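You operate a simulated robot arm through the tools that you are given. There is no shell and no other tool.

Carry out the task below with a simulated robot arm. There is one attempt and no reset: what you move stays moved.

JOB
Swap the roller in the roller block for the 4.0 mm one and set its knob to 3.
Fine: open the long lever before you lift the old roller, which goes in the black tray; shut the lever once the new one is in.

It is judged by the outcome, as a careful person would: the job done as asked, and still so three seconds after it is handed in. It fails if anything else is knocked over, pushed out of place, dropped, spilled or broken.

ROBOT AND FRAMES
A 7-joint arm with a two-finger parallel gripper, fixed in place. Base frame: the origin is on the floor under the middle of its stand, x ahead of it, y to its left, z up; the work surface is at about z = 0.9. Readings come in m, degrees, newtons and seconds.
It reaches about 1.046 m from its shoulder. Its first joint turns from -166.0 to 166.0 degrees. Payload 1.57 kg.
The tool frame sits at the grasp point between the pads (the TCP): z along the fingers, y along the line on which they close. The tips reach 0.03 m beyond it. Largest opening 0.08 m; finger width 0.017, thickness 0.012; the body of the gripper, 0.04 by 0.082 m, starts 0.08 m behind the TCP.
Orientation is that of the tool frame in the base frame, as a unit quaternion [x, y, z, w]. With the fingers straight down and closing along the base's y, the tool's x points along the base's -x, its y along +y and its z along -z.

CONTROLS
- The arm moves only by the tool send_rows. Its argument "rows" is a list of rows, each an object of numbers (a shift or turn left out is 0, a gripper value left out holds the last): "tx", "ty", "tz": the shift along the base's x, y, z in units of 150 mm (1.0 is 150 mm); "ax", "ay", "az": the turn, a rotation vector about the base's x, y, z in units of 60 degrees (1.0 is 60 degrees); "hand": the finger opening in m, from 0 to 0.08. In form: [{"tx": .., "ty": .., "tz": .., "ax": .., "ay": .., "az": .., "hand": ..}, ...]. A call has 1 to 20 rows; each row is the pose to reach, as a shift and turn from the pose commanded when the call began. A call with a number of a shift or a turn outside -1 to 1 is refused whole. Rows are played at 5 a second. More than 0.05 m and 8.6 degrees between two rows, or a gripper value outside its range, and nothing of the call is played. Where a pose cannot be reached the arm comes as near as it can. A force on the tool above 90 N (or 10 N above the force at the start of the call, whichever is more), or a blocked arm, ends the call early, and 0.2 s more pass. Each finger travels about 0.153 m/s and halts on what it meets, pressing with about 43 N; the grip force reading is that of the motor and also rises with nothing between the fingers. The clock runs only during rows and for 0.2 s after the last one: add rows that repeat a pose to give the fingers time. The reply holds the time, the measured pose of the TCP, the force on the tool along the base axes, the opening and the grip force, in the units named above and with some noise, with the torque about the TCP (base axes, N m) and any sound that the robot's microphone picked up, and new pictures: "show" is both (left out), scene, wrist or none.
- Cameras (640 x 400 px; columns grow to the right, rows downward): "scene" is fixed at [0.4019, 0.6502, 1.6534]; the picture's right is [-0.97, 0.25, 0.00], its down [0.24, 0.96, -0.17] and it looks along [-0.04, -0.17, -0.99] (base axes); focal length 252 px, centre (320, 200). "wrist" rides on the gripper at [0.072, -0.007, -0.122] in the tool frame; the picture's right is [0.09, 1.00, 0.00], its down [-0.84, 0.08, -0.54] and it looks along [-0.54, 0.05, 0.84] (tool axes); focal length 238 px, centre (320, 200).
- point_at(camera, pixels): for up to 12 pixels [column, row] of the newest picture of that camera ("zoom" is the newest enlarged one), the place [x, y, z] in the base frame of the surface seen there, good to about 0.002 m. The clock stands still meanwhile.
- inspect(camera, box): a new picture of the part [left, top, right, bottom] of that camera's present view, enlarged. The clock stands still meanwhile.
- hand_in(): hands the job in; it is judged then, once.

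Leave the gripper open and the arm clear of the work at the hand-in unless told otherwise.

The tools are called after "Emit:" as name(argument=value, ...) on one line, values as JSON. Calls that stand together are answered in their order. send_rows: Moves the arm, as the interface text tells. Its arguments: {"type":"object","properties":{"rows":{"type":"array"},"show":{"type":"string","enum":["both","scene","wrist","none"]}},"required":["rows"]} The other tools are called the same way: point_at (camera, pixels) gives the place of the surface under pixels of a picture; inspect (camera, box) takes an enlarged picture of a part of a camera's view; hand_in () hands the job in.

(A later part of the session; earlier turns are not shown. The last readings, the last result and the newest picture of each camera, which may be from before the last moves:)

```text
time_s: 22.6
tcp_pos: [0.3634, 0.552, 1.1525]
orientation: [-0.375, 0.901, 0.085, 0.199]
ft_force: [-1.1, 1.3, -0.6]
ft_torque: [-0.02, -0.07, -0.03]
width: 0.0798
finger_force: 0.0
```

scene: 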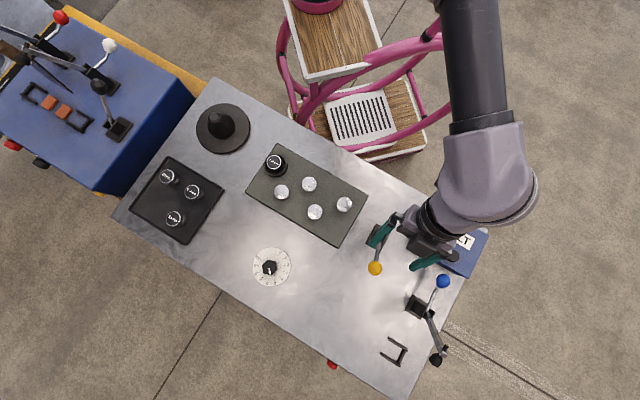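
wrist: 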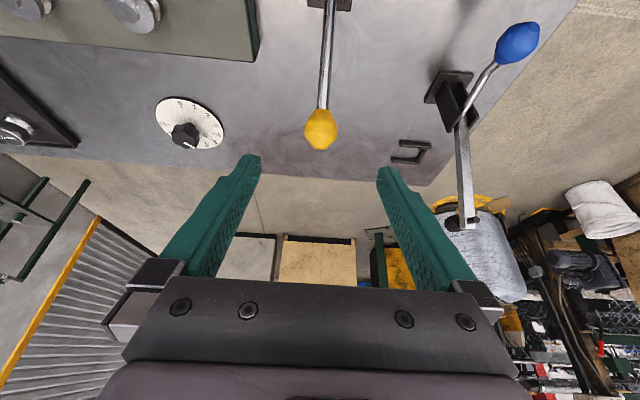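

The tray floor is at z = 0.905, so the rollers are about 40 mm tall. The space around (0.79, 0.42) between the tray rollers is free. I'll carry on to a viewing position above the 3.15 roller.

Emit:
send_rows(rows=[{"tx": 0.09, "ty": -0.167, "tz": -0.05, "hand": 0.08}, {"tx": 0.18, "ty": -0.333, "tz": -0.1}, {"tx": 0.27, "ty": -0.5, "tz": -0.15}, {"tx": 0.36, "ty": -0.667, "tz": -0.2}, {"tx": 0.45, "ty": -0.833, "tz": -0.25}, {"tx": 0.544, "ty": -1.0, "tz": -0.3}, {"tx": 0.544, "ty": -1.0, "tz": -0.3}])

```text
time_s: 24.2
tcp_pos: [0.4464, 0.4012, 1.1087]
orientation: [-0.375, 0.901, 0.085, 0.199]
ft_force: [0.5, 0.0, -1.1]
ft_torque: [-0.01, 0.0, 0.02]
width: 0.0802
finger_force: 0.0
```

scene: 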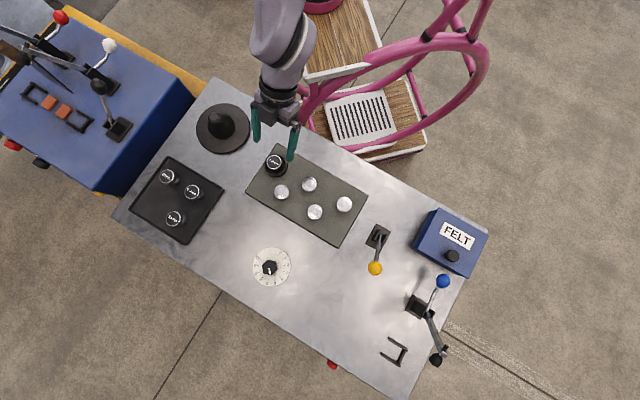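
wrist: 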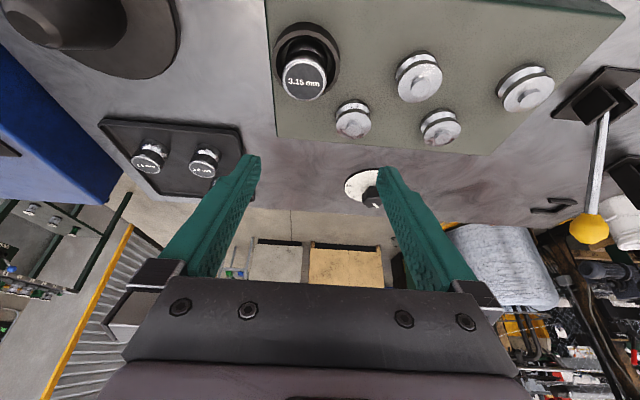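

The 3.15 roller is clearly visible at (303,75) in the wrist view. I'll zoom in and measure it along with the cup.

Emit:
inspect(camera="wrist", box=[265, 15, 345, 115])

Emit:
point_at(camera="wrist", pixels=[[303, 78], [282, 78], [326, 78], [303, 97], [303, 57], [283, 60], [326, 58], [304, 22], [275, 55], [339, 60], [310, 50], [304, 44]])

Emit:
point_at(camera="scene", pixels=[[274.2, 162.2], [267.2, 162], [281.5, 162], [274, 155.5], [275, 168.5], [265, 166], [286, 166], [275, 176.5], [272, 154]])

```text
4.00 times, centred on (305, 65) of wrist
```

zoom: 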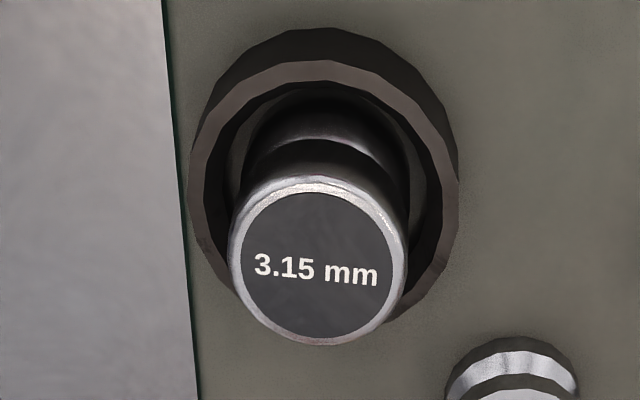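

```text
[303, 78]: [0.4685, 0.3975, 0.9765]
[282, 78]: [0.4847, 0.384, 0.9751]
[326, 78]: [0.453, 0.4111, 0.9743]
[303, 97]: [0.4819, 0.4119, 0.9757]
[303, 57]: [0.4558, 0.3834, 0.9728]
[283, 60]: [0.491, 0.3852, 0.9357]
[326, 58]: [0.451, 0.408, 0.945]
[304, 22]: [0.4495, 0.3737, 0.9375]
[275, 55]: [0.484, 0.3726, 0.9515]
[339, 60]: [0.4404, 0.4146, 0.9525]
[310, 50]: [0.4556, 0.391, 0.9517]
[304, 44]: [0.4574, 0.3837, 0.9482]
```

```text
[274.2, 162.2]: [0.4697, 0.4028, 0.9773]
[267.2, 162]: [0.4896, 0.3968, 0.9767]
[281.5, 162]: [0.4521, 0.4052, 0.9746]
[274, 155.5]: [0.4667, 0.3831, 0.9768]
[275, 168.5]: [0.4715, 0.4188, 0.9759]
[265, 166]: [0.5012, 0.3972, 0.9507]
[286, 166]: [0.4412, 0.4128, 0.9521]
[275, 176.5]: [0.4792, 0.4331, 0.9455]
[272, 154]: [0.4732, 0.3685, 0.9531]
```

From both cameras the roller centre is about (0.4695, 0.399), its top is at z = 0.976, its diameter is about 40 mm, and the cup rim is at z = 0.952. I'll tilt to 30° (needed later to reach the tray) and move to a pre-grasp point.

Emit:
send_rows(rows=[{"tx": -0.003, "ty": -0.05, "tz": -0.13, "ax": 0.015, "ay": -0.015, "hand": 0.07}, {"tx": -0.006, "ty": -0.1, "tz": -0.26, "ax": 0.03, "ay": -0.03, "hand": 0.06}, {"tx": -0.01, "ty": -0.15, "tz": -0.4, "ax": 0.045, "ay": -0.045}, {"tx": -0.013, "ty": -0.189, "tz": -0.525, "ax": 0.059, "ay": -0.059}, {"tx": -0.013, "ty": -0.189, "tz": -0.525, "ax": 0.059, "ay": -0.059}])

```text
time_s: 25.4
tcp_pos: [0.4439, 0.3728, 1.0298]
orientation: [-0.37, 0.892, 0.101, 0.239]
ft_force: [0.2, 0.2, -0.4]
ft_torque: [0.03, 0.01, 0.03]
width: 0.06
finger_force: 0.0
```

scene: 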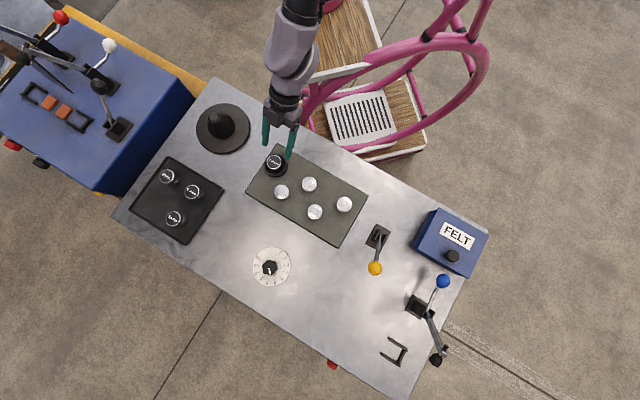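
wrist: 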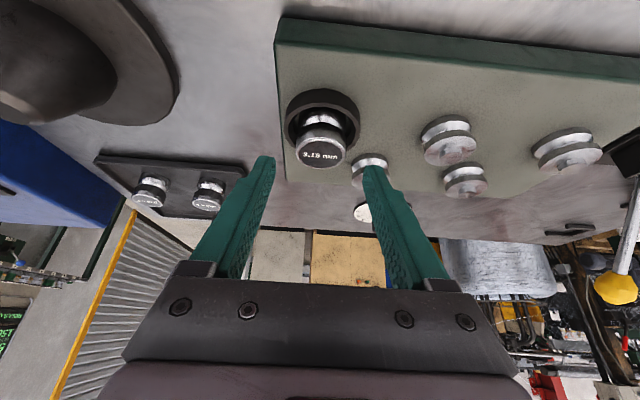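

The roller sits centred between the fingers. I'll move in 50 mm along the tool axis, then close on the cap.

Emit:
send_rows(rows=[{"tx": 0.03, "ty": 0.03, "tz": -0.072, "hand": 0.06}, {"tx": 0.059, "ty": 0.06, "tz": -0.144}, {"tx": 0.088, "ty": 0.09, "tz": -0.216}, {"tx": 0.103, "ty": 0.105, "tz": -0.252}, {"tx": 0.117, "ty": 0.119, "tz": -0.288}, {"tx": 0.117, "ty": 0.119, "tz": -0.288}])

```text
time_s: 26.8
tcp_pos: [0.4608, 0.3902, 0.9857]
orientation: [-0.371, 0.892, 0.101, 0.237]
ft_force: [-0.6, 0.3, -0.5]
ft_torque: [0.01, 0.0, -0.01]
width: 0.0598
finger_force: 0.0
```

scene: 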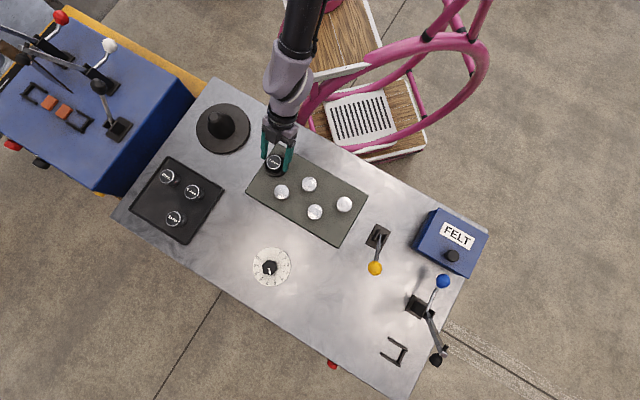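
wrist: 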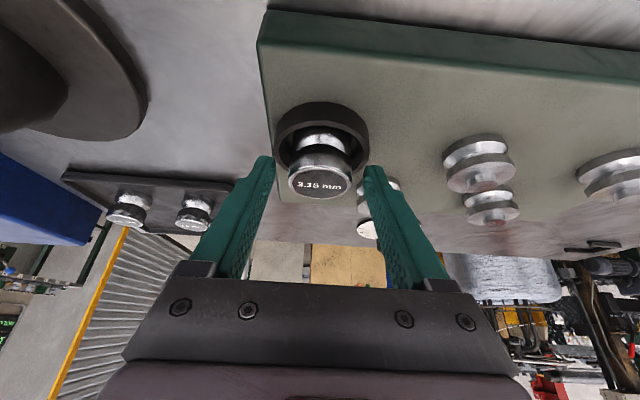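

Emit:
inspect(camera="wrist", box=[240, 90, 400, 250])

Emit:
inspect(camera="scene", box=[250, 130, 310, 190])

```text
2.50 times, centred on (320, 170) of wrist
```

zoom: 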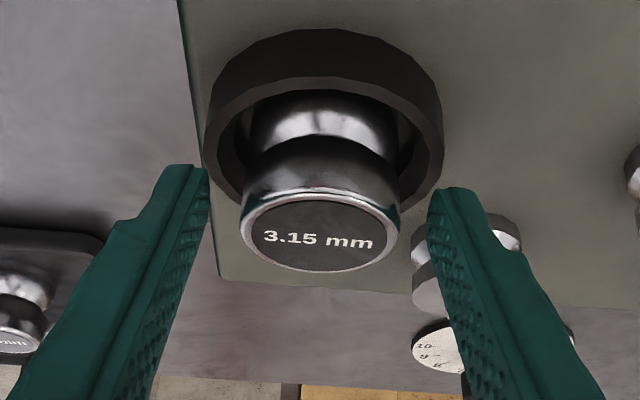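

```text
6.67 times, centred on (280, 160) of scene
```

zoom: 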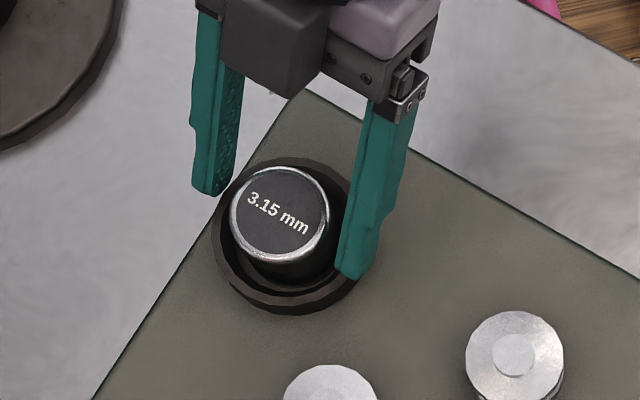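

The fingers straddle the cap above the cup rim. Closing now.

Emit:
send_rows(rows=[{"hand": 0.05}, {"hand": 0.04}, {"hand": 0.025}, {"hand": 0.025}, {"hand": 0.025}])

```text
time_s: 28.0
tcp_pos: [0.4616, 0.3902, 0.9872]
orientation: [-0.37, 0.892, 0.102, 0.238]
ft_force: [-0.5, 1.9, 0.4]
ft_torque: [-0.01, -0.01, 0.01]
width: 0.0422
finger_force: 42.9
```

scene: 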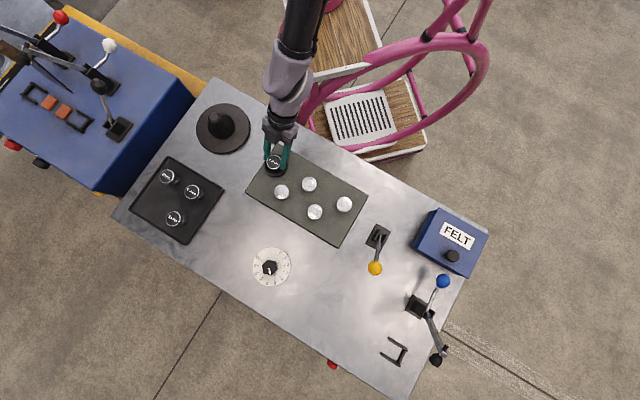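
wrist: 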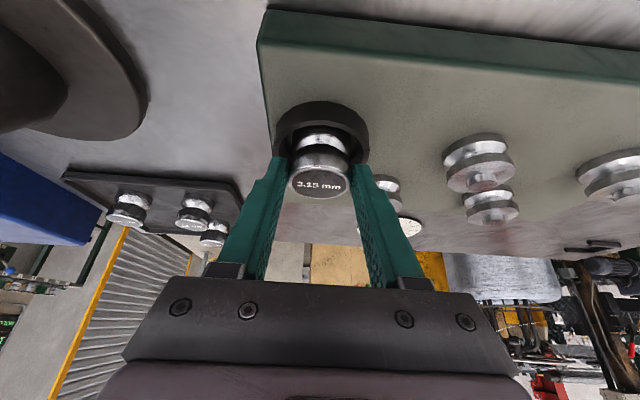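

The cap is gripped at 42 mm width and 43 N. I'll lift straight up slowly and watch the force.

Emit:
send_rows(rows=[{"tz": 0.02, "hand": 0.025}, {"tz": 0.05}, {"tz": 0.09}, {"tz": 0.14}, {"tz": 0.2}, {"tz": 0.2}])

```text
time_s: 29.4
tcp_pos: [0.4607, 0.3902, 1.0163]
orientation: [-0.371, 0.892, 0.102, 0.238]
ft_force: [0.4, 0.2, -2.8]
ft_torque: [-0.03, 0.02, 0.02]
width: 0.0419
finger_force: 43.9
```

scene: 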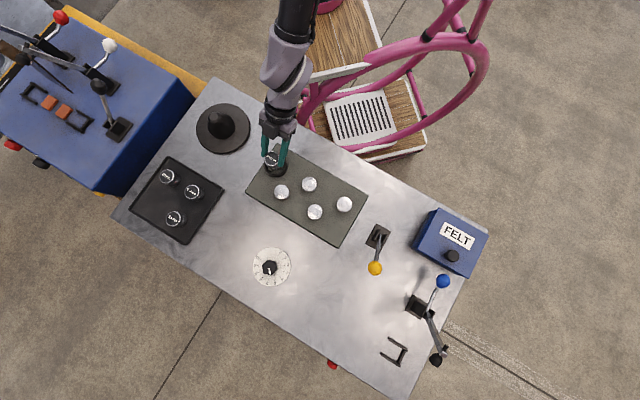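
wrist: 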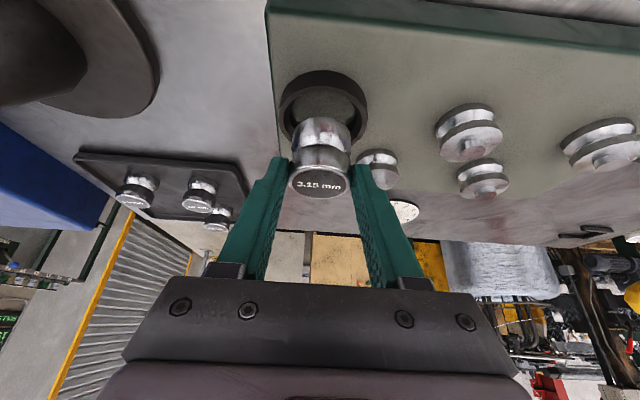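

The old roller is out (about 2.8 N of weight) and the cup is empty. Before carrying it to the tray, I'll check the heights of the cone-shaped item and the levers on the left machine, so the arm clears them.

Emit:
point_at(camera="scene", pixels=[[214, 117], [216, 112], [220, 118], [213, 122], [97, 86], [104, 90], [108, 46], [61, 17], [167, 176], [193, 191], [175, 218], [240, 128]])

Emit:
inspect(camera="wrist", box=[270, 60, 380, 210])

```text
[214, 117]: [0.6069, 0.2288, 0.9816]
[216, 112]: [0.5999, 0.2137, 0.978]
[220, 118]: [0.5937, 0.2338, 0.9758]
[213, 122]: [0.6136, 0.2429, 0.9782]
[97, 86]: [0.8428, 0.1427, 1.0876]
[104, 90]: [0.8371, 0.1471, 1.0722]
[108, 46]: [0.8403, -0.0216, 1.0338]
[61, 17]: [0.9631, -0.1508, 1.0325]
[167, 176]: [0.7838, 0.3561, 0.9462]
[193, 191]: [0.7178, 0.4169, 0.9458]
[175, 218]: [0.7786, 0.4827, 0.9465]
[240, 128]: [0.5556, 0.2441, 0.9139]
```

```text
2.67 times, centred on (325, 135) of wrist
```

zoom: 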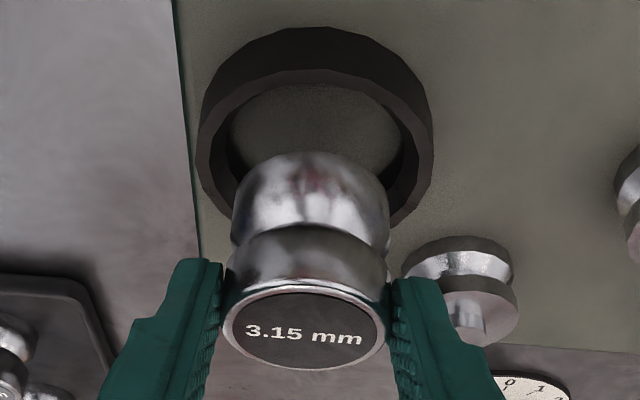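

The cone top is only z = 0.98, so I'll travel with the roller bottom above 1.02. Moving toward the tray in stages.

Emit:
send_rows(rows=[{"tz": 0.15, "hand": 0.025}, {"tz": 0.36, "tx": 0.1}, {"tz": 0.36, "tx": 0.35, "ty": 0.015}, {"tz": 0.36, "tx": 0.6, "ty": 0.03}, {"tz": 0.36, "tx": 0.8, "ty": 0.04}, {"tz": 0.36, "tx": 1.0, "ty": 0.05}], show="none")

Emit:
send_rows(rows=[{"tx": 0.2, "ty": 0.01, "hand": 0.025}, {"tx": 0.4, "ty": 0.02}, {"tx": 0.6, "ty": 0.03}, {"tx": 0.8, "ty": 0.04}, {"tx": 1.0, "ty": 0.05}, {"tx": 1.0, "ty": 0.05}])

```text
time_s: 30.8
tcp_pos: [0.6104, 0.3985, 1.0688]
orientation: [-0.371, 0.892, 0.101, 0.238]
ft_force: [-1.1, 0.6, -3.3]
ft_torque: [-0.04, 0.01, -0.05]
width: 0.0419
finger_force: 42.9
```

```text
time_s: 32.2
tcp_pos: [0.7615, 0.4055, 1.0701]
orientation: [-0.37, 0.892, 0.102, 0.238]
ft_force: [-0.6, -0.5, -3.0]
ft_torque: [-0.05, 0.01, 0.02]
width: 0.0419
finger_force: 42.7
```

scene: 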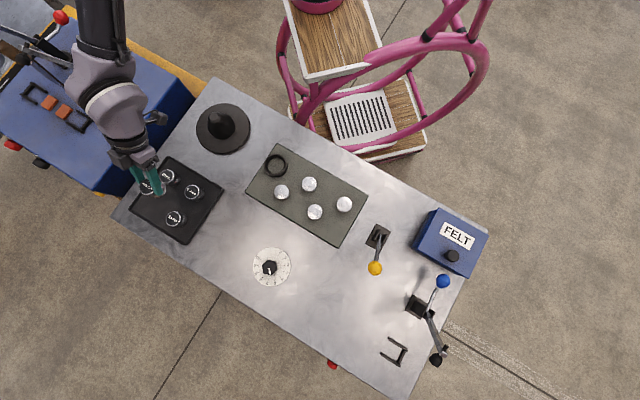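
wrist: 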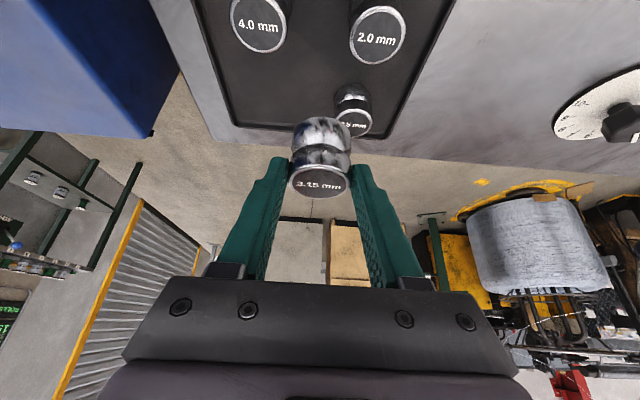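

The old roller is now over the tray, and the wrist view shows 4.0 at top left, 2.0 at top right and 2.5 nearer. I'll lower while moving out to above the free fourth place at about (0.8075, 0.416).

Emit:
send_rows(rows=[{"tz": -0.15, "hand": 0.025}, {"tz": -0.3, "tx": 0.06}, {"tz": -0.42, "tx": 0.15, "ty": 0.007}, {"tz": -0.48, "tx": 0.253, "ty": 0.014}, {"tz": -0.48, "tx": 0.253, "ty": 0.014}])

```text
time_s: 33.4
tcp_pos: [0.7987, 0.4084, 0.9967]
orientation: [-0.371, 0.892, 0.102, 0.238]
ft_force: [-0.4, -0.5, -3.6]
ft_torque: [-0.03, 0.03, 0.01]
width: 0.042
finger_force: 42.8
```

scene: 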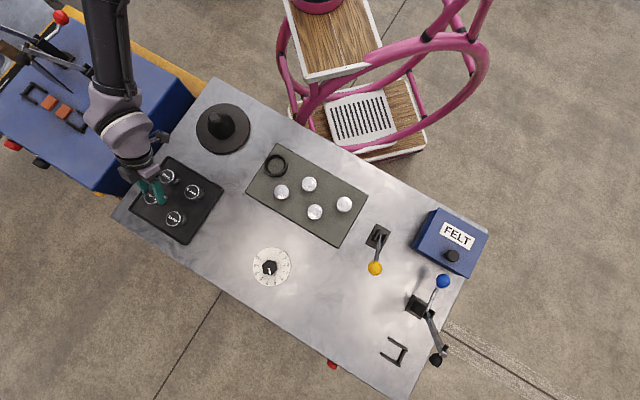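
wrist: 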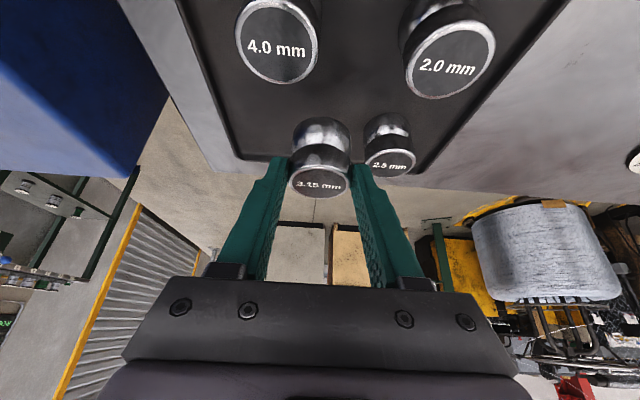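

Emit:
inspect(camera="scene", box=[110, 140, 230, 250])

Emit:
inspect(camera="wrist", box=[210, 60, 450, 220])

```text
3.64 times, centred on (170, 195) of scene
```

zoom: 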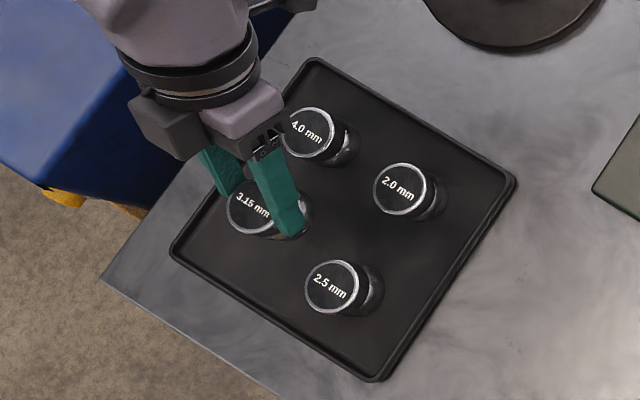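

```text
2.50 times, centred on (330, 140) of wrist
```

zoom: 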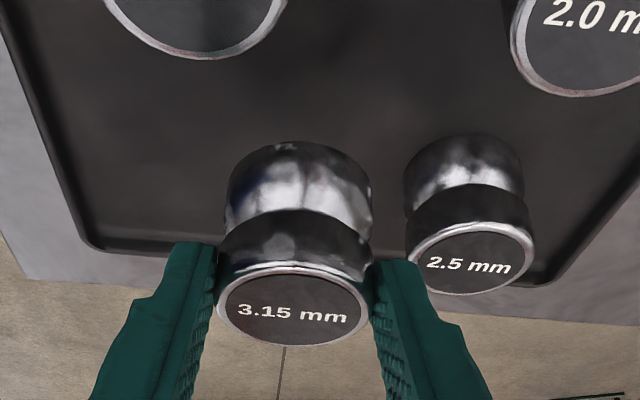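

The held roller is well clear of the others and inside the tray walls. I'll lower it 37 mm to near the tray floor.

Emit:
send_rows(rows=[{"tz": -0.07, "hand": 0.025}, {"tz": -0.14}, {"tz": -0.2}, {"tz": -0.23}, {"tz": -0.25}, {"tz": -0.25}], show="wrist")

```text
time_s: 34.8
tcp_pos: [0.799, 0.4076, 0.9602]
orientation: [-0.37, 0.892, 0.102, 0.238]
ft_force: [-1.3, 0.0, -4.0]
ft_torque: [-0.07, 0.02, 0.05]
width: 0.0419
finger_force: 42.9
```

wrist: 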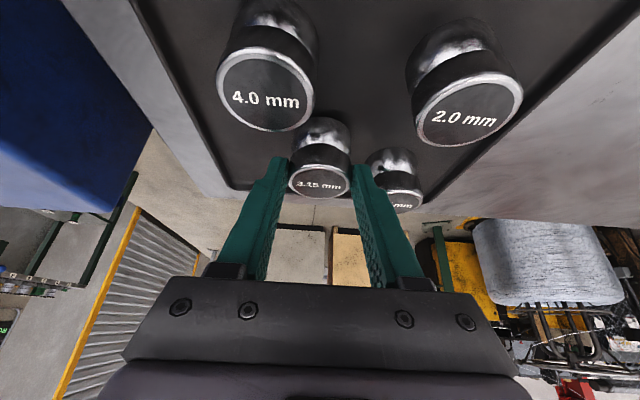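

The bottom is still about 3–4 mm off the floor. I'll ease down in 1 mm steps and watch for contact.

Emit:
send_rows(rows=[{"tz": -0.008, "hand": 0.025}, {"tz": -0.015}, {"tz": -0.022}, {"tz": -0.022}], show="none")

```text
time_s: 35.8
tcp_pos: [0.7991, 0.4086, 0.9568]
orientation: [-0.37, 0.892, 0.102, 0.238]
ft_force: [-0.7, 0.7, -3.9]
ft_torque: [-0.03, 0.03, -0.04]
width: 0.0418
finger_force: 43.2
```

Emit:
send_rows(rows=[{"tz": -0.006, "hand": 0.025}, {"tz": -0.012}, {"tz": -0.012}], show="wrist")

```text
time_s: 36.6
tcp_pos: [0.7996, 0.4088, 0.9562]
orientation: [-0.37, 0.892, 0.101, 0.239]
ft_force: [0.3, -0.3, 1.8]
ft_torque: [-0.12, -0.13, -0.04]
width: 0.0417
finger_force: 43.1
```

wrist: 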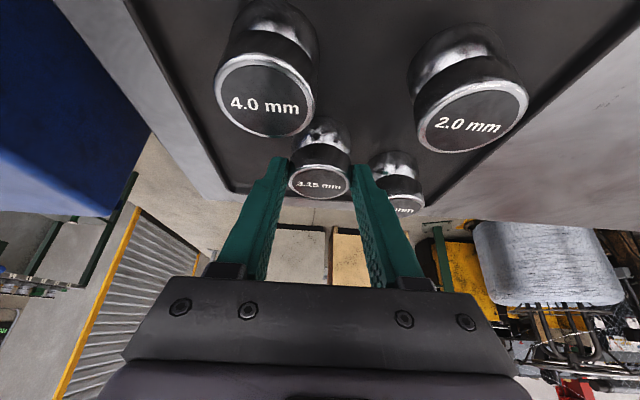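

Contact is made: the vertical force went from −3.9 N to +1.8 N. I'll open the fingers slightly, only to 56 mm to stay clear of the 2.5 roller, and back out along the tool axis.

Emit:
send_rows(rows=[{"hand": 0.044}, {"hand": 0.05}, {"hand": 0.056}, {"hand": 0.056}])

```text
time_s: 37.6
tcp_pos: [0.799, 0.4083, 0.956]
orientation: [-0.371, 0.892, 0.102, 0.238]
ft_force: [-1.3, 0.0, 0.3]
ft_torque: [0.03, 0.04, -0.02]
width: 0.0561
finger_force: 0.0
```

scene: 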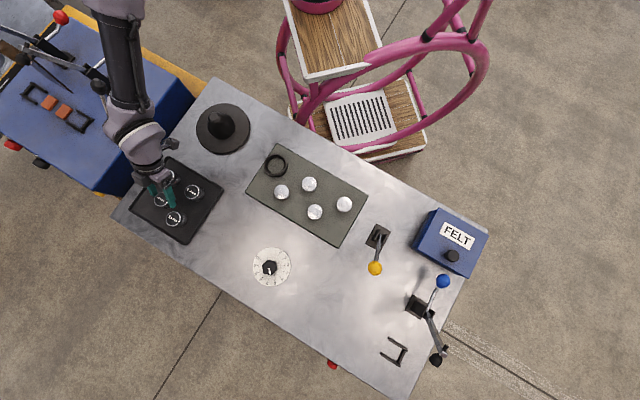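
wrist: 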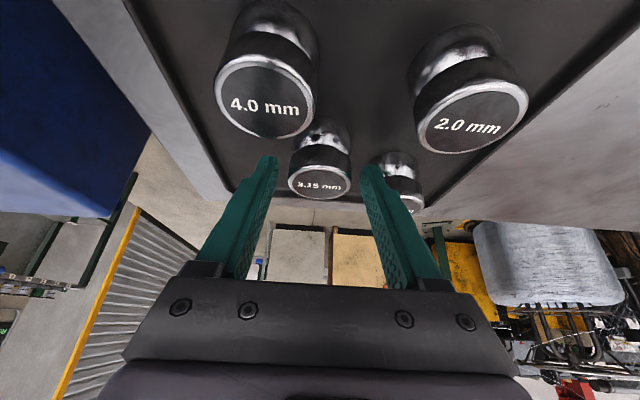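

Released; I'll back out along the tool axis and check the old roller stands upright.

Emit:
send_rows(rows=[{"tx": -0.04, "ty": -0.04, "tz": 0.1, "hand": 0.056}, {"tx": -0.085, "ty": -0.086, "tz": 0.21}, {"tx": -0.13, "ty": -0.131, "tz": 0.32}, {"tx": -0.17, "ty": -0.172, "tz": 0.42}, {"tx": -0.211, "ty": -0.214, "tz": 0.52}, {"tx": -0.211, "ty": -0.3, "tz": 0.65}, {"tx": -0.211, "ty": -0.3, "tz": 0.65}])

```text
time_s: 39.2
tcp_pos: [0.7675, 0.3628, 1.0522]
orientation: [-0.37, 0.892, 0.101, 0.237]
ft_force: [0.4, -0.8, 1.3]
ft_torque: [-0.01, 0.03, -0.02]
width: 0.056
finger_force: 0.1
```

scene: 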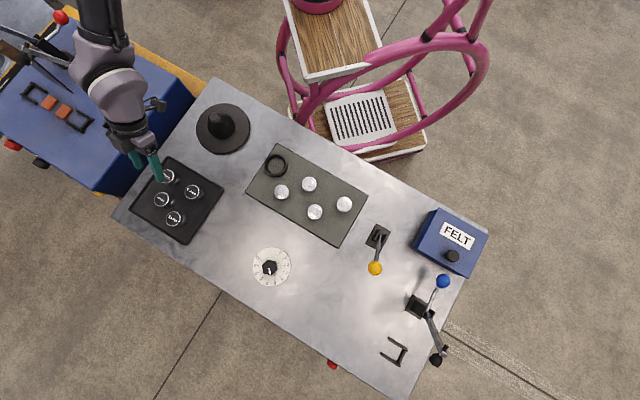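
wrist: 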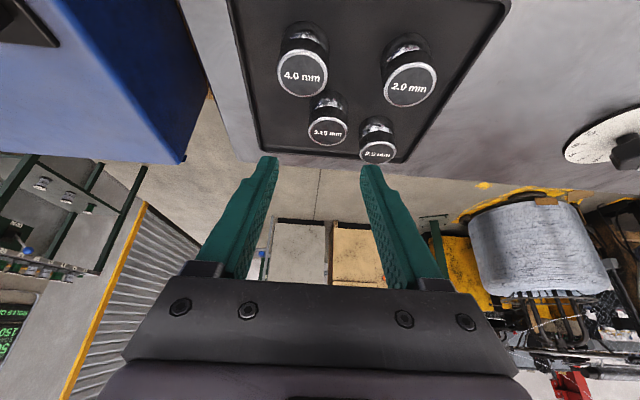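

All four rollers stand upright in the tray. Now I'll measure the 4.0 roller.

Emit:
inspect(camera="wrist", box=[260, 20, 400, 160])

Emit:
point_at(camera="wrist", pixels=[[302, 75], [279, 75], [326, 75], [302, 94], [302, 56], [328, 132], [378, 152], [409, 84]])

Emit:
point_at(camera="scene", pixels=[[167, 177], [160.5, 177], [174, 177], [167, 183.5], [170, 176]])

Emit:
inspect(camera="scene", box=[120, 150, 220, 240])

```text
2.86 times, centred on (330, 90) of wrist
```

zoom: 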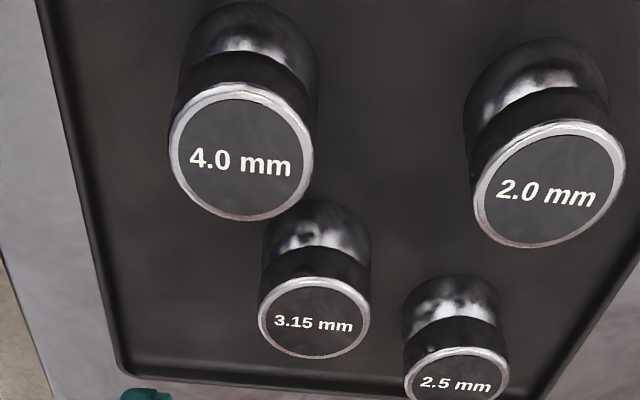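

```text
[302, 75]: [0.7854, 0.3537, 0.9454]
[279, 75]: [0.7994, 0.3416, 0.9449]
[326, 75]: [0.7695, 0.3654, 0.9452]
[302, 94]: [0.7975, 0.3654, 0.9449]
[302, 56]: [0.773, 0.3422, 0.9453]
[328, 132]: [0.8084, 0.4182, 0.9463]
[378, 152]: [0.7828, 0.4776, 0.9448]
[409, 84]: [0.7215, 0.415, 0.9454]
```

```text
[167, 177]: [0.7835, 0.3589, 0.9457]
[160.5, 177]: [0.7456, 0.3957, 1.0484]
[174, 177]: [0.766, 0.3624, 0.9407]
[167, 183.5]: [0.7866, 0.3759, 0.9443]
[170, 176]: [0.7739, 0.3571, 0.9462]
```

```text
4.44 times, centred on (170, 195) of scene
```

zoom: 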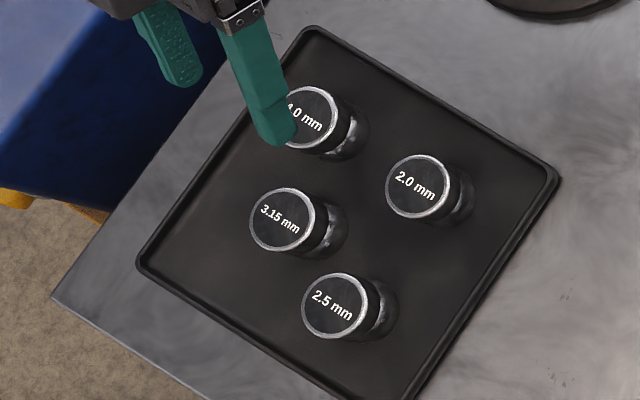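

The 4.0 roller is centred at about (0.785, 0.3545), top at z = 0.9455. I'll move to a pre-grasp point and then in along the tool axis.

Emit:
send_rows(rows=[{"tx": -0.02, "ty": -0.08, "tz": -0.12, "hand": 0.058}, {"tx": -0.04, "ty": -0.155, "tz": -0.24}, {"tx": -0.057, "ty": -0.229, "tz": -0.353}, {"tx": -0.057, "ty": -0.229, "tz": -0.353}])

```text
time_s: 40.2
tcp_pos: [0.7598, 0.3287, 0.9995]
orientation: [-0.37, 0.892, 0.101, 0.238]
ft_force: [0.7, 0.1, 0.2]
ft_torque: [-0.03, 0.01, -0.02]
width: 0.0582
finger_force: 0.1
```

scene: 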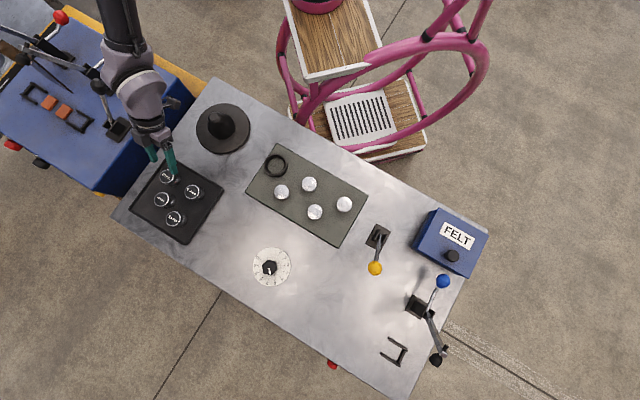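
wrist: 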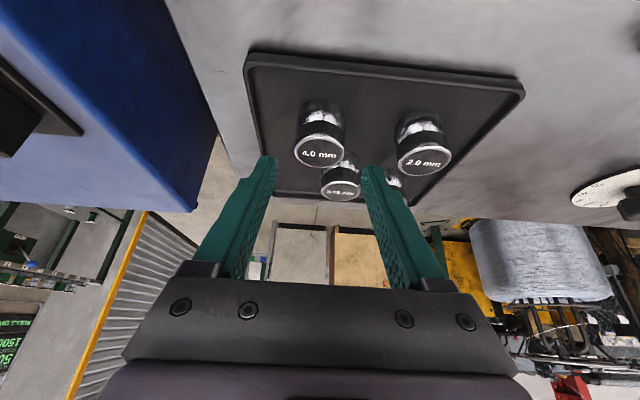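

The 4.0 roller is centred between the fingers at (320,148). Moving in 50 mm and closing.

Emit:
send_rows(rows=[{"tx": 0.03, "ty": 0.03, "tz": -0.072, "hand": 0.058}, {"tx": 0.059, "ty": 0.06, "tz": -0.144}, {"tx": 0.088, "ty": 0.09, "tz": -0.216}, {"tx": 0.103, "ty": 0.105, "tz": -0.252}, {"tx": 0.116, "ty": 0.118, "tz": -0.288}, {"tx": 0.116, "ty": 0.118, "tz": -0.288}])

```text
time_s: 41.6
tcp_pos: [0.7764, 0.3463, 0.9568]
orientation: [-0.371, 0.892, 0.101, 0.238]
ft_force: [-0.2, -0.8, 0.5]
ft_torque: [-0.02, 0.05, -0.01]
width: 0.0579
finger_force: 0.1
```

scene: 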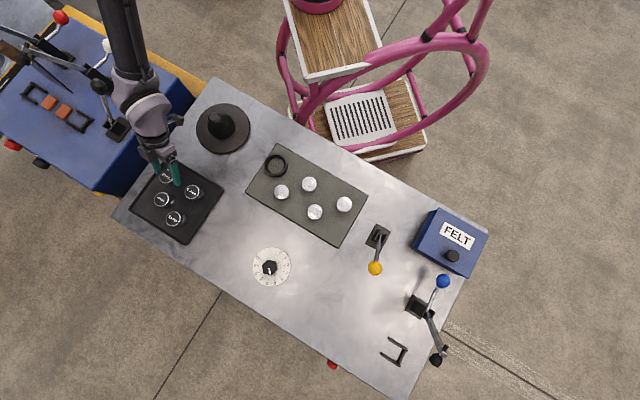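
wrist: 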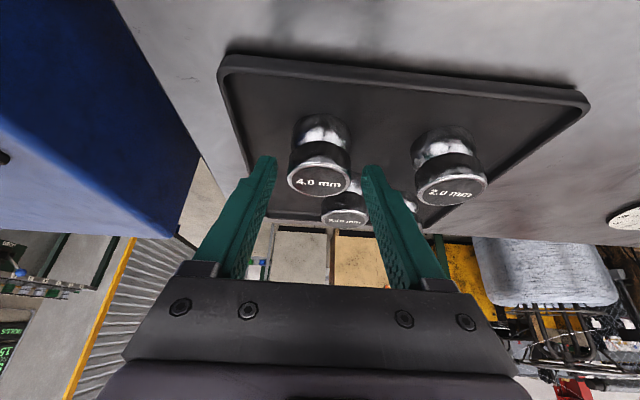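

Same relative view as for the old roller, with the label at (320,182). Closing.

Emit:
send_rows(rows=[{"hand": 0.05}, {"hand": 0.042}, {"hand": 0.025}, {"hand": 0.025}, {"hand": 0.025}], show="wrist")

```text
time_s: 42.8
tcp_pos: [0.7769, 0.3462, 0.9557]
orientation: [-0.371, 0.892, 0.101, 0.238]
ft_force: [1.0, 0.2, 0.0]
ft_torque: [-0.04, -0.06, 0.03]
width: 0.0422
finger_force: 42.9
```

wrist: 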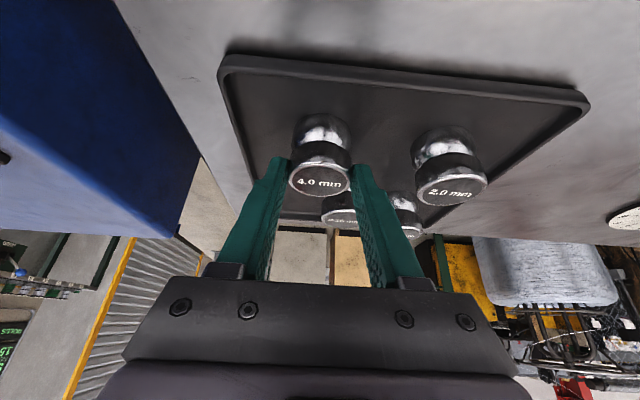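

Gripped at 42 mm. Lifting straight up, then carrying it back over the cup.

Emit:
send_rows(rows=[{"tz": 0.03, "hand": 0.025}, {"tz": 0.1}, {"tz": 0.2}, {"tz": 0.35}, {"tz": 0.52}, {"tz": 0.7}, {"tz": 0.76}, {"tz": 0.76}])

```text
time_s: 44.6
tcp_pos: [0.7761, 0.3463, 1.0717]
orientation: [-0.371, 0.892, 0.102, 0.238]
ft_force: [-0.8, 0.5, -4.1]
ft_torque: [-0.07, 0.02, 0.02]
width: 0.0422
finger_force: 42.8
```

scene: 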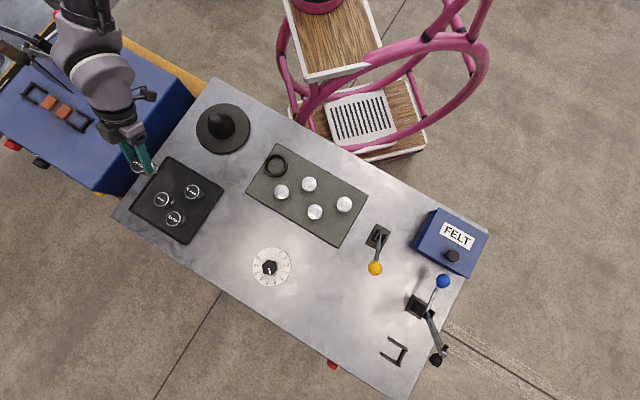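
wrist: 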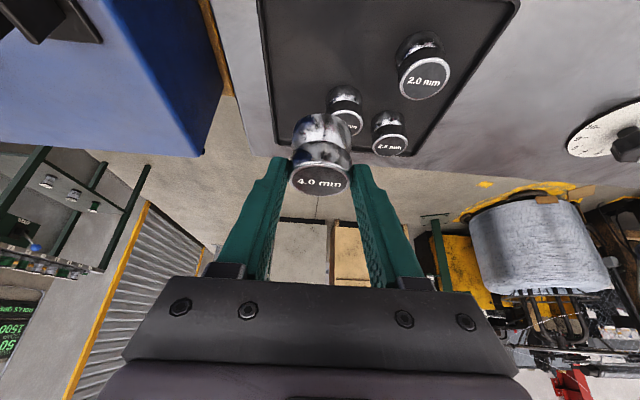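

The 4.0 roller is up (4 N). The cup is empty, so I'll measure its centre while it is in plain view.

Emit:
inspect(camera="scene", box=[256, 146, 296, 186])

Emit:
point_at(camera="scene", pixels=[[264.8, 165.5], [286.7, 165.5], [275.8, 154.6], [275.8, 176.5], [275.8, 165.5]])

```text
10.00 times, centred on (276, 166) of scene
```

zoom: 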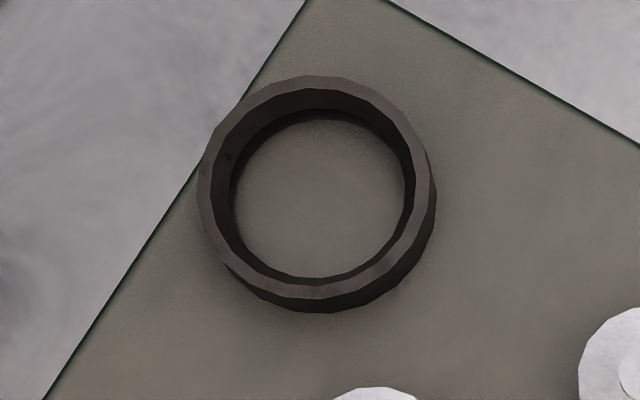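

```text
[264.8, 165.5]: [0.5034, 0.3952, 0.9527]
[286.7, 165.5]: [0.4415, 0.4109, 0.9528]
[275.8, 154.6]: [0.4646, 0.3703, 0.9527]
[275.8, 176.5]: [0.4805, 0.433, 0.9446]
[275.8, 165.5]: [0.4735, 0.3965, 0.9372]
```

The cup's inner opening is about 56 mm for a 42 mm roller, centred near (0.472, 0.3995), so there is good clearance. Carrying the 4.0 roller there at travel height.

Emit:
send_rows(rows=[{"tx": -0.2, "ty": 0.03, "hand": 0.025}, {"tx": -0.4, "ty": 0.06}, {"tx": -0.6, "ty": 0.09}, {"tx": -0.8, "ty": 0.12}, {"tx": -1.0, "ty": 0.15}], show="none")

Emit:
send_rows(rows=[{"tx": -0.2, "ty": 0.03, "hand": 0.025}, {"tx": -0.4, "ty": 0.06}, {"tx": -0.6, "ty": 0.09}, {"tx": -0.8, "ty": 0.115}, {"tx": -1.0, "ty": 0.143}, {"tx": -1.0, "ty": 0.143}])

```text
time_s: 45.8
tcp_pos: [0.6268, 0.3669, 1.071]
orientation: [-0.369, 0.892, 0.102, 0.239]
ft_force: [1.1, -0.1, -2.9]
ft_torque: [0.0, 0.06, 0.0]
width: 0.042
finger_force: 42.8
```

```text
time_s: 47.2
tcp_pos: [0.4762, 0.3895, 1.0697]
orientation: [-0.37, 0.892, 0.102, 0.238]
ft_force: [-0.2, 0.6, -3.3]
ft_torque: [-0.02, 0.06, -0.03]
width: 0.042
finger_force: 42.9
```

scene: 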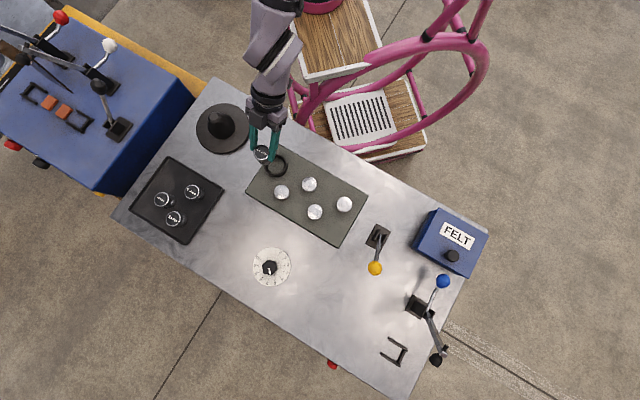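
wrist: 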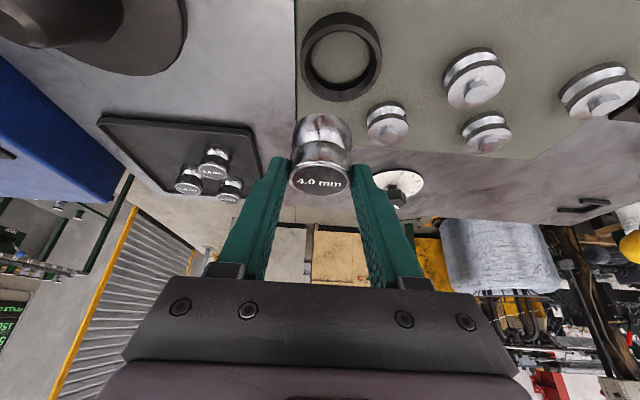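

The cup is in view at (341,57). I'll cross-check its centre from this camera before lowering.

Emit:
inspect(camera="wrist", box=[290, 0, 394, 110])

Emit:
point_at(camera="wrist", pixels=[[303, 60], [380, 55], [341, 22], [344, 93], [342, 60], [306, 60], [376, 56]])

```text
3.64 times, centred on (342, 55) of wrist
```

zoom: 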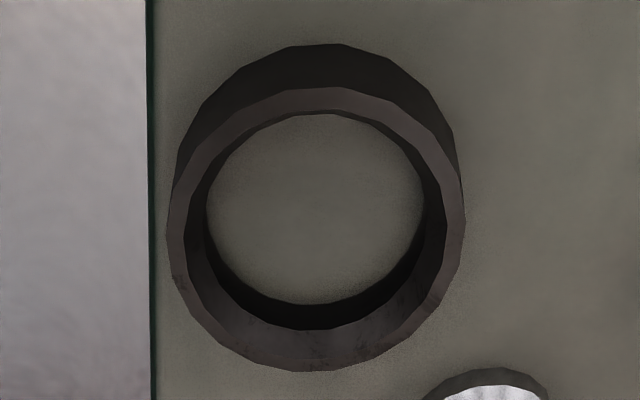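

```text
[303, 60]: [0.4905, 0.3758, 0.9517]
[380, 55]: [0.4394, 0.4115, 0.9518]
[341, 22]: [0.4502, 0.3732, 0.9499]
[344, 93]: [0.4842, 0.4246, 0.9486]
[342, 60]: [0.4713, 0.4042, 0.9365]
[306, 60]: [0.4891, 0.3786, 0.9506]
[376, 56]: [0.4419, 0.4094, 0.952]
```

I'll sample more points on the rim's top face to fit the centre.

Emit:
point_at(camera="wrist", pixels=[[302, 64], [380, 62], [342, 26.5], [340.5, 100], [314, 92], [369, 90], [312, 36], [372, 36], [302, 72], [380, 68]])

```text
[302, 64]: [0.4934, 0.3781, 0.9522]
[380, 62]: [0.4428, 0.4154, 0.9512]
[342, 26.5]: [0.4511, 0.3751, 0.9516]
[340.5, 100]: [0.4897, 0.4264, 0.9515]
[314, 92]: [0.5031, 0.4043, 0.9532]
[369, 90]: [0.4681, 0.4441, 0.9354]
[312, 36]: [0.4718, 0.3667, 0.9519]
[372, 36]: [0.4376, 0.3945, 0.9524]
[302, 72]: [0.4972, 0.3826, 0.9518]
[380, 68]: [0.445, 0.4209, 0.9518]
```

The rim fit gives a cup centre of about (0.470, 0.3997). I'll move over it and lower so the roller bottom is about 8 mm above the rim.

Emit:
send_rows(rows=[{"tx": -0.05, "ty": 0.006, "tz": -0.05, "hand": 0.025}, {"tx": -0.093, "ty": 0.012, "tz": -0.15}, {"tx": -0.093, "ty": 0.012, "tz": -0.27}, {"tx": -0.093, "ty": 0.012, "tz": -0.385}, {"tx": -0.093, "ty": 0.012, "tz": -0.385}])

```text
time_s: 48.4
tcp_pos: [0.4626, 0.3921, 1.0121]
orientation: [-0.37, 0.892, 0.101, 0.239]
ft_force: [0.6, -0.3, -3.3]
ft_torque: [-0.04, 0.0, 0.0]
width: 0.0418
finger_force: 43.1
```

scene: 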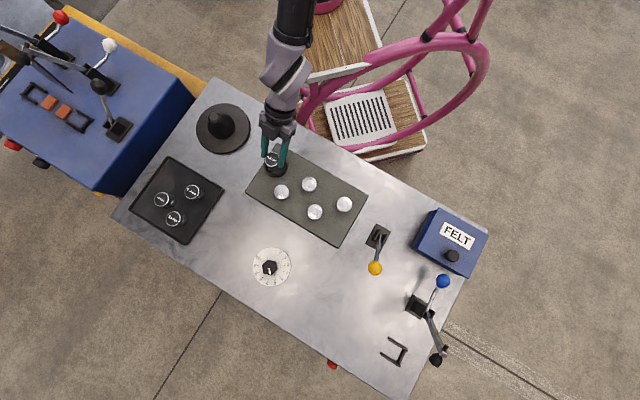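
wrist: 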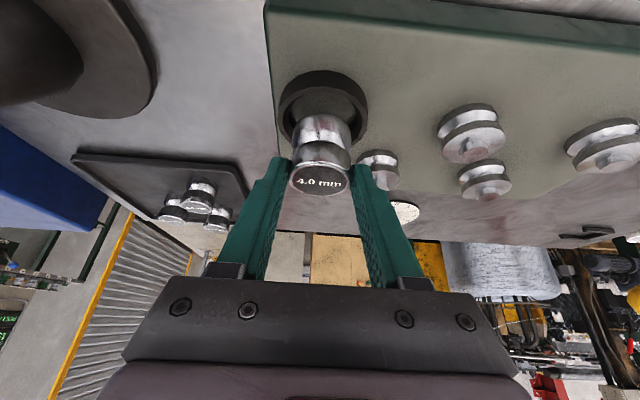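

Emit:
inspect(camera="wrist", box=[270, 60, 380, 210])

Emit:
inspect(camera="scene", box=[250, 130, 310, 190])

```text
2.67 times, centred on (325, 135) of wrist
```

zoom: 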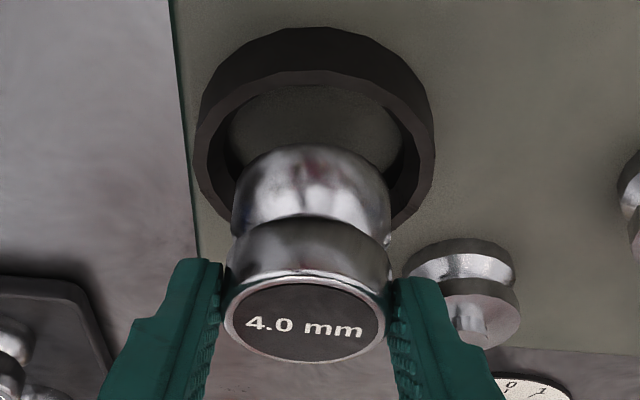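

```text
6.67 times, centred on (280, 160) of scene
```

zoom: 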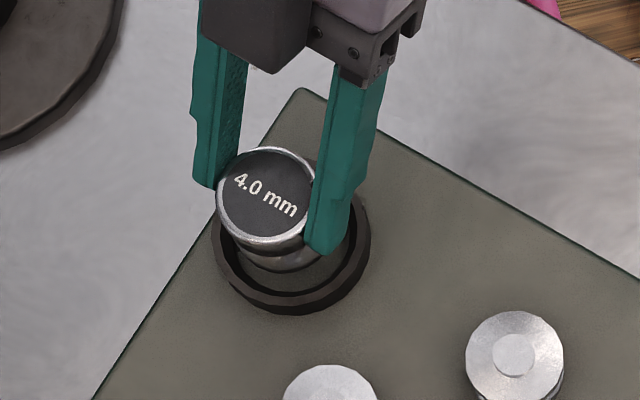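

The alignment matches how the old roller sat. Lowering into the cup to just above the seat.

Emit:
send_rows(rows=[{"tz": -0.03, "hand": 0.025}, {"tz": -0.06}, {"tz": -0.09}, {"tz": -0.12}, {"tz": -0.145}, {"tz": -0.145}], show="none")

```text
time_s: 49.8
tcp_pos: [0.4613, 0.3919, 0.9918]
orientation: [-0.37, 0.892, 0.101, 0.238]
ft_force: [-0.2, 0.2, -2.7]
ft_torque: [-0.03, 0.06, -0.01]
width: 0.0421
finger_force: 43.6
```

The roller is in the cup with no contact yet (−2.7 N). I'll ease down in small steps.

Emit:
send_rows(rows=[{"tz": -0.008, "hand": 0.025}, {"tz": -0.015}, {"tz": -0.022}, {"tz": -0.022}], show="none")

Emit:
send_rows(rows=[{"tz": -0.005, "hand": 0.025}, {"tz": -0.01}, {"tz": -0.01}], show="wrist")

```text
time_s: 50.8
tcp_pos: [0.4621, 0.391, 0.9879]
orientation: [-0.371, 0.892, 0.102, 0.238]
ft_force: [-0.5, 0.8, -3.1]
ft_torque: [0.0, 0.06, 0.01]
width: 0.0424
finger_force: 42.9
```

```text
time_s: 51.6
tcp_pos: [0.4629, 0.3919, 0.9876]
orientation: [-0.37, 0.892, 0.102, 0.24]
ft_force: [-5.9, -4.4, 25.1]
ft_torque: [-0.49, -0.04, -0.02]
width: 0.0421
finger_force: 42.3
```

wrist: 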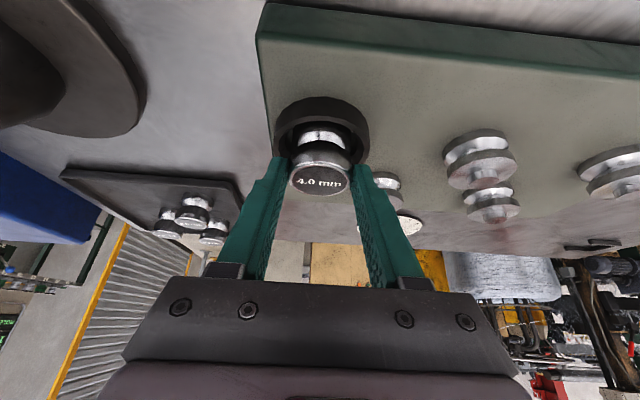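

Firm contact at the expected seat height (25 N). I'll ease up 1 mm to relieve it and then open.

Emit:
send_rows(rows=[{"tz": 0.006, "hand": 0.025}, {"tz": 0.006, "hand": 0.043}, {"tz": 0.006, "hand": 0.05}, {"tz": 0.006, "hand": 0.06}, {"tz": 0.006, "hand": 0.06}])

```text
time_s: 52.8
tcp_pos: [0.4639, 0.3914, 0.9877]
orientation: [-0.37, 0.892, 0.101, 0.238]
ft_force: [0.2, -1.3, -0.2]
ft_torque: [0.03, 0.02, -0.04]
width: 0.0599
finger_force: 0.0
```

scene: 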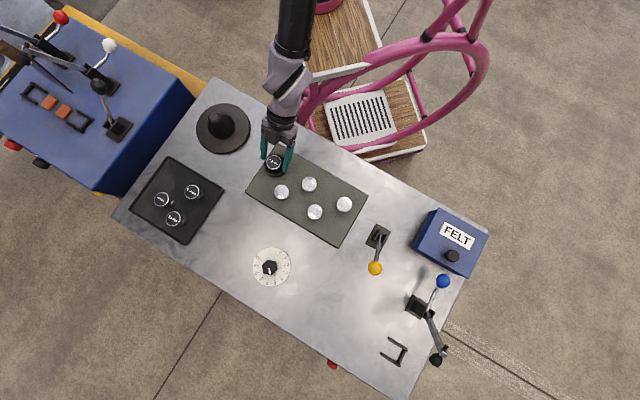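
wrist: 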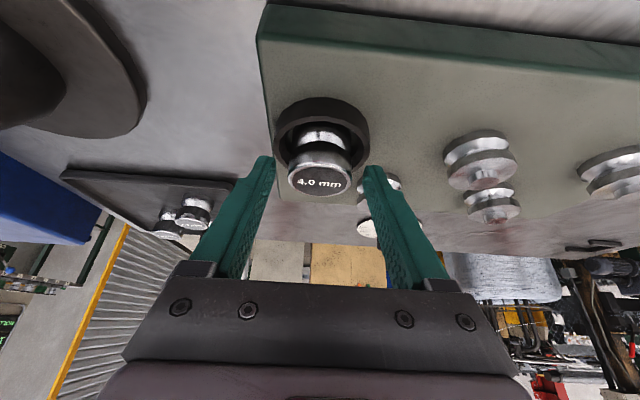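

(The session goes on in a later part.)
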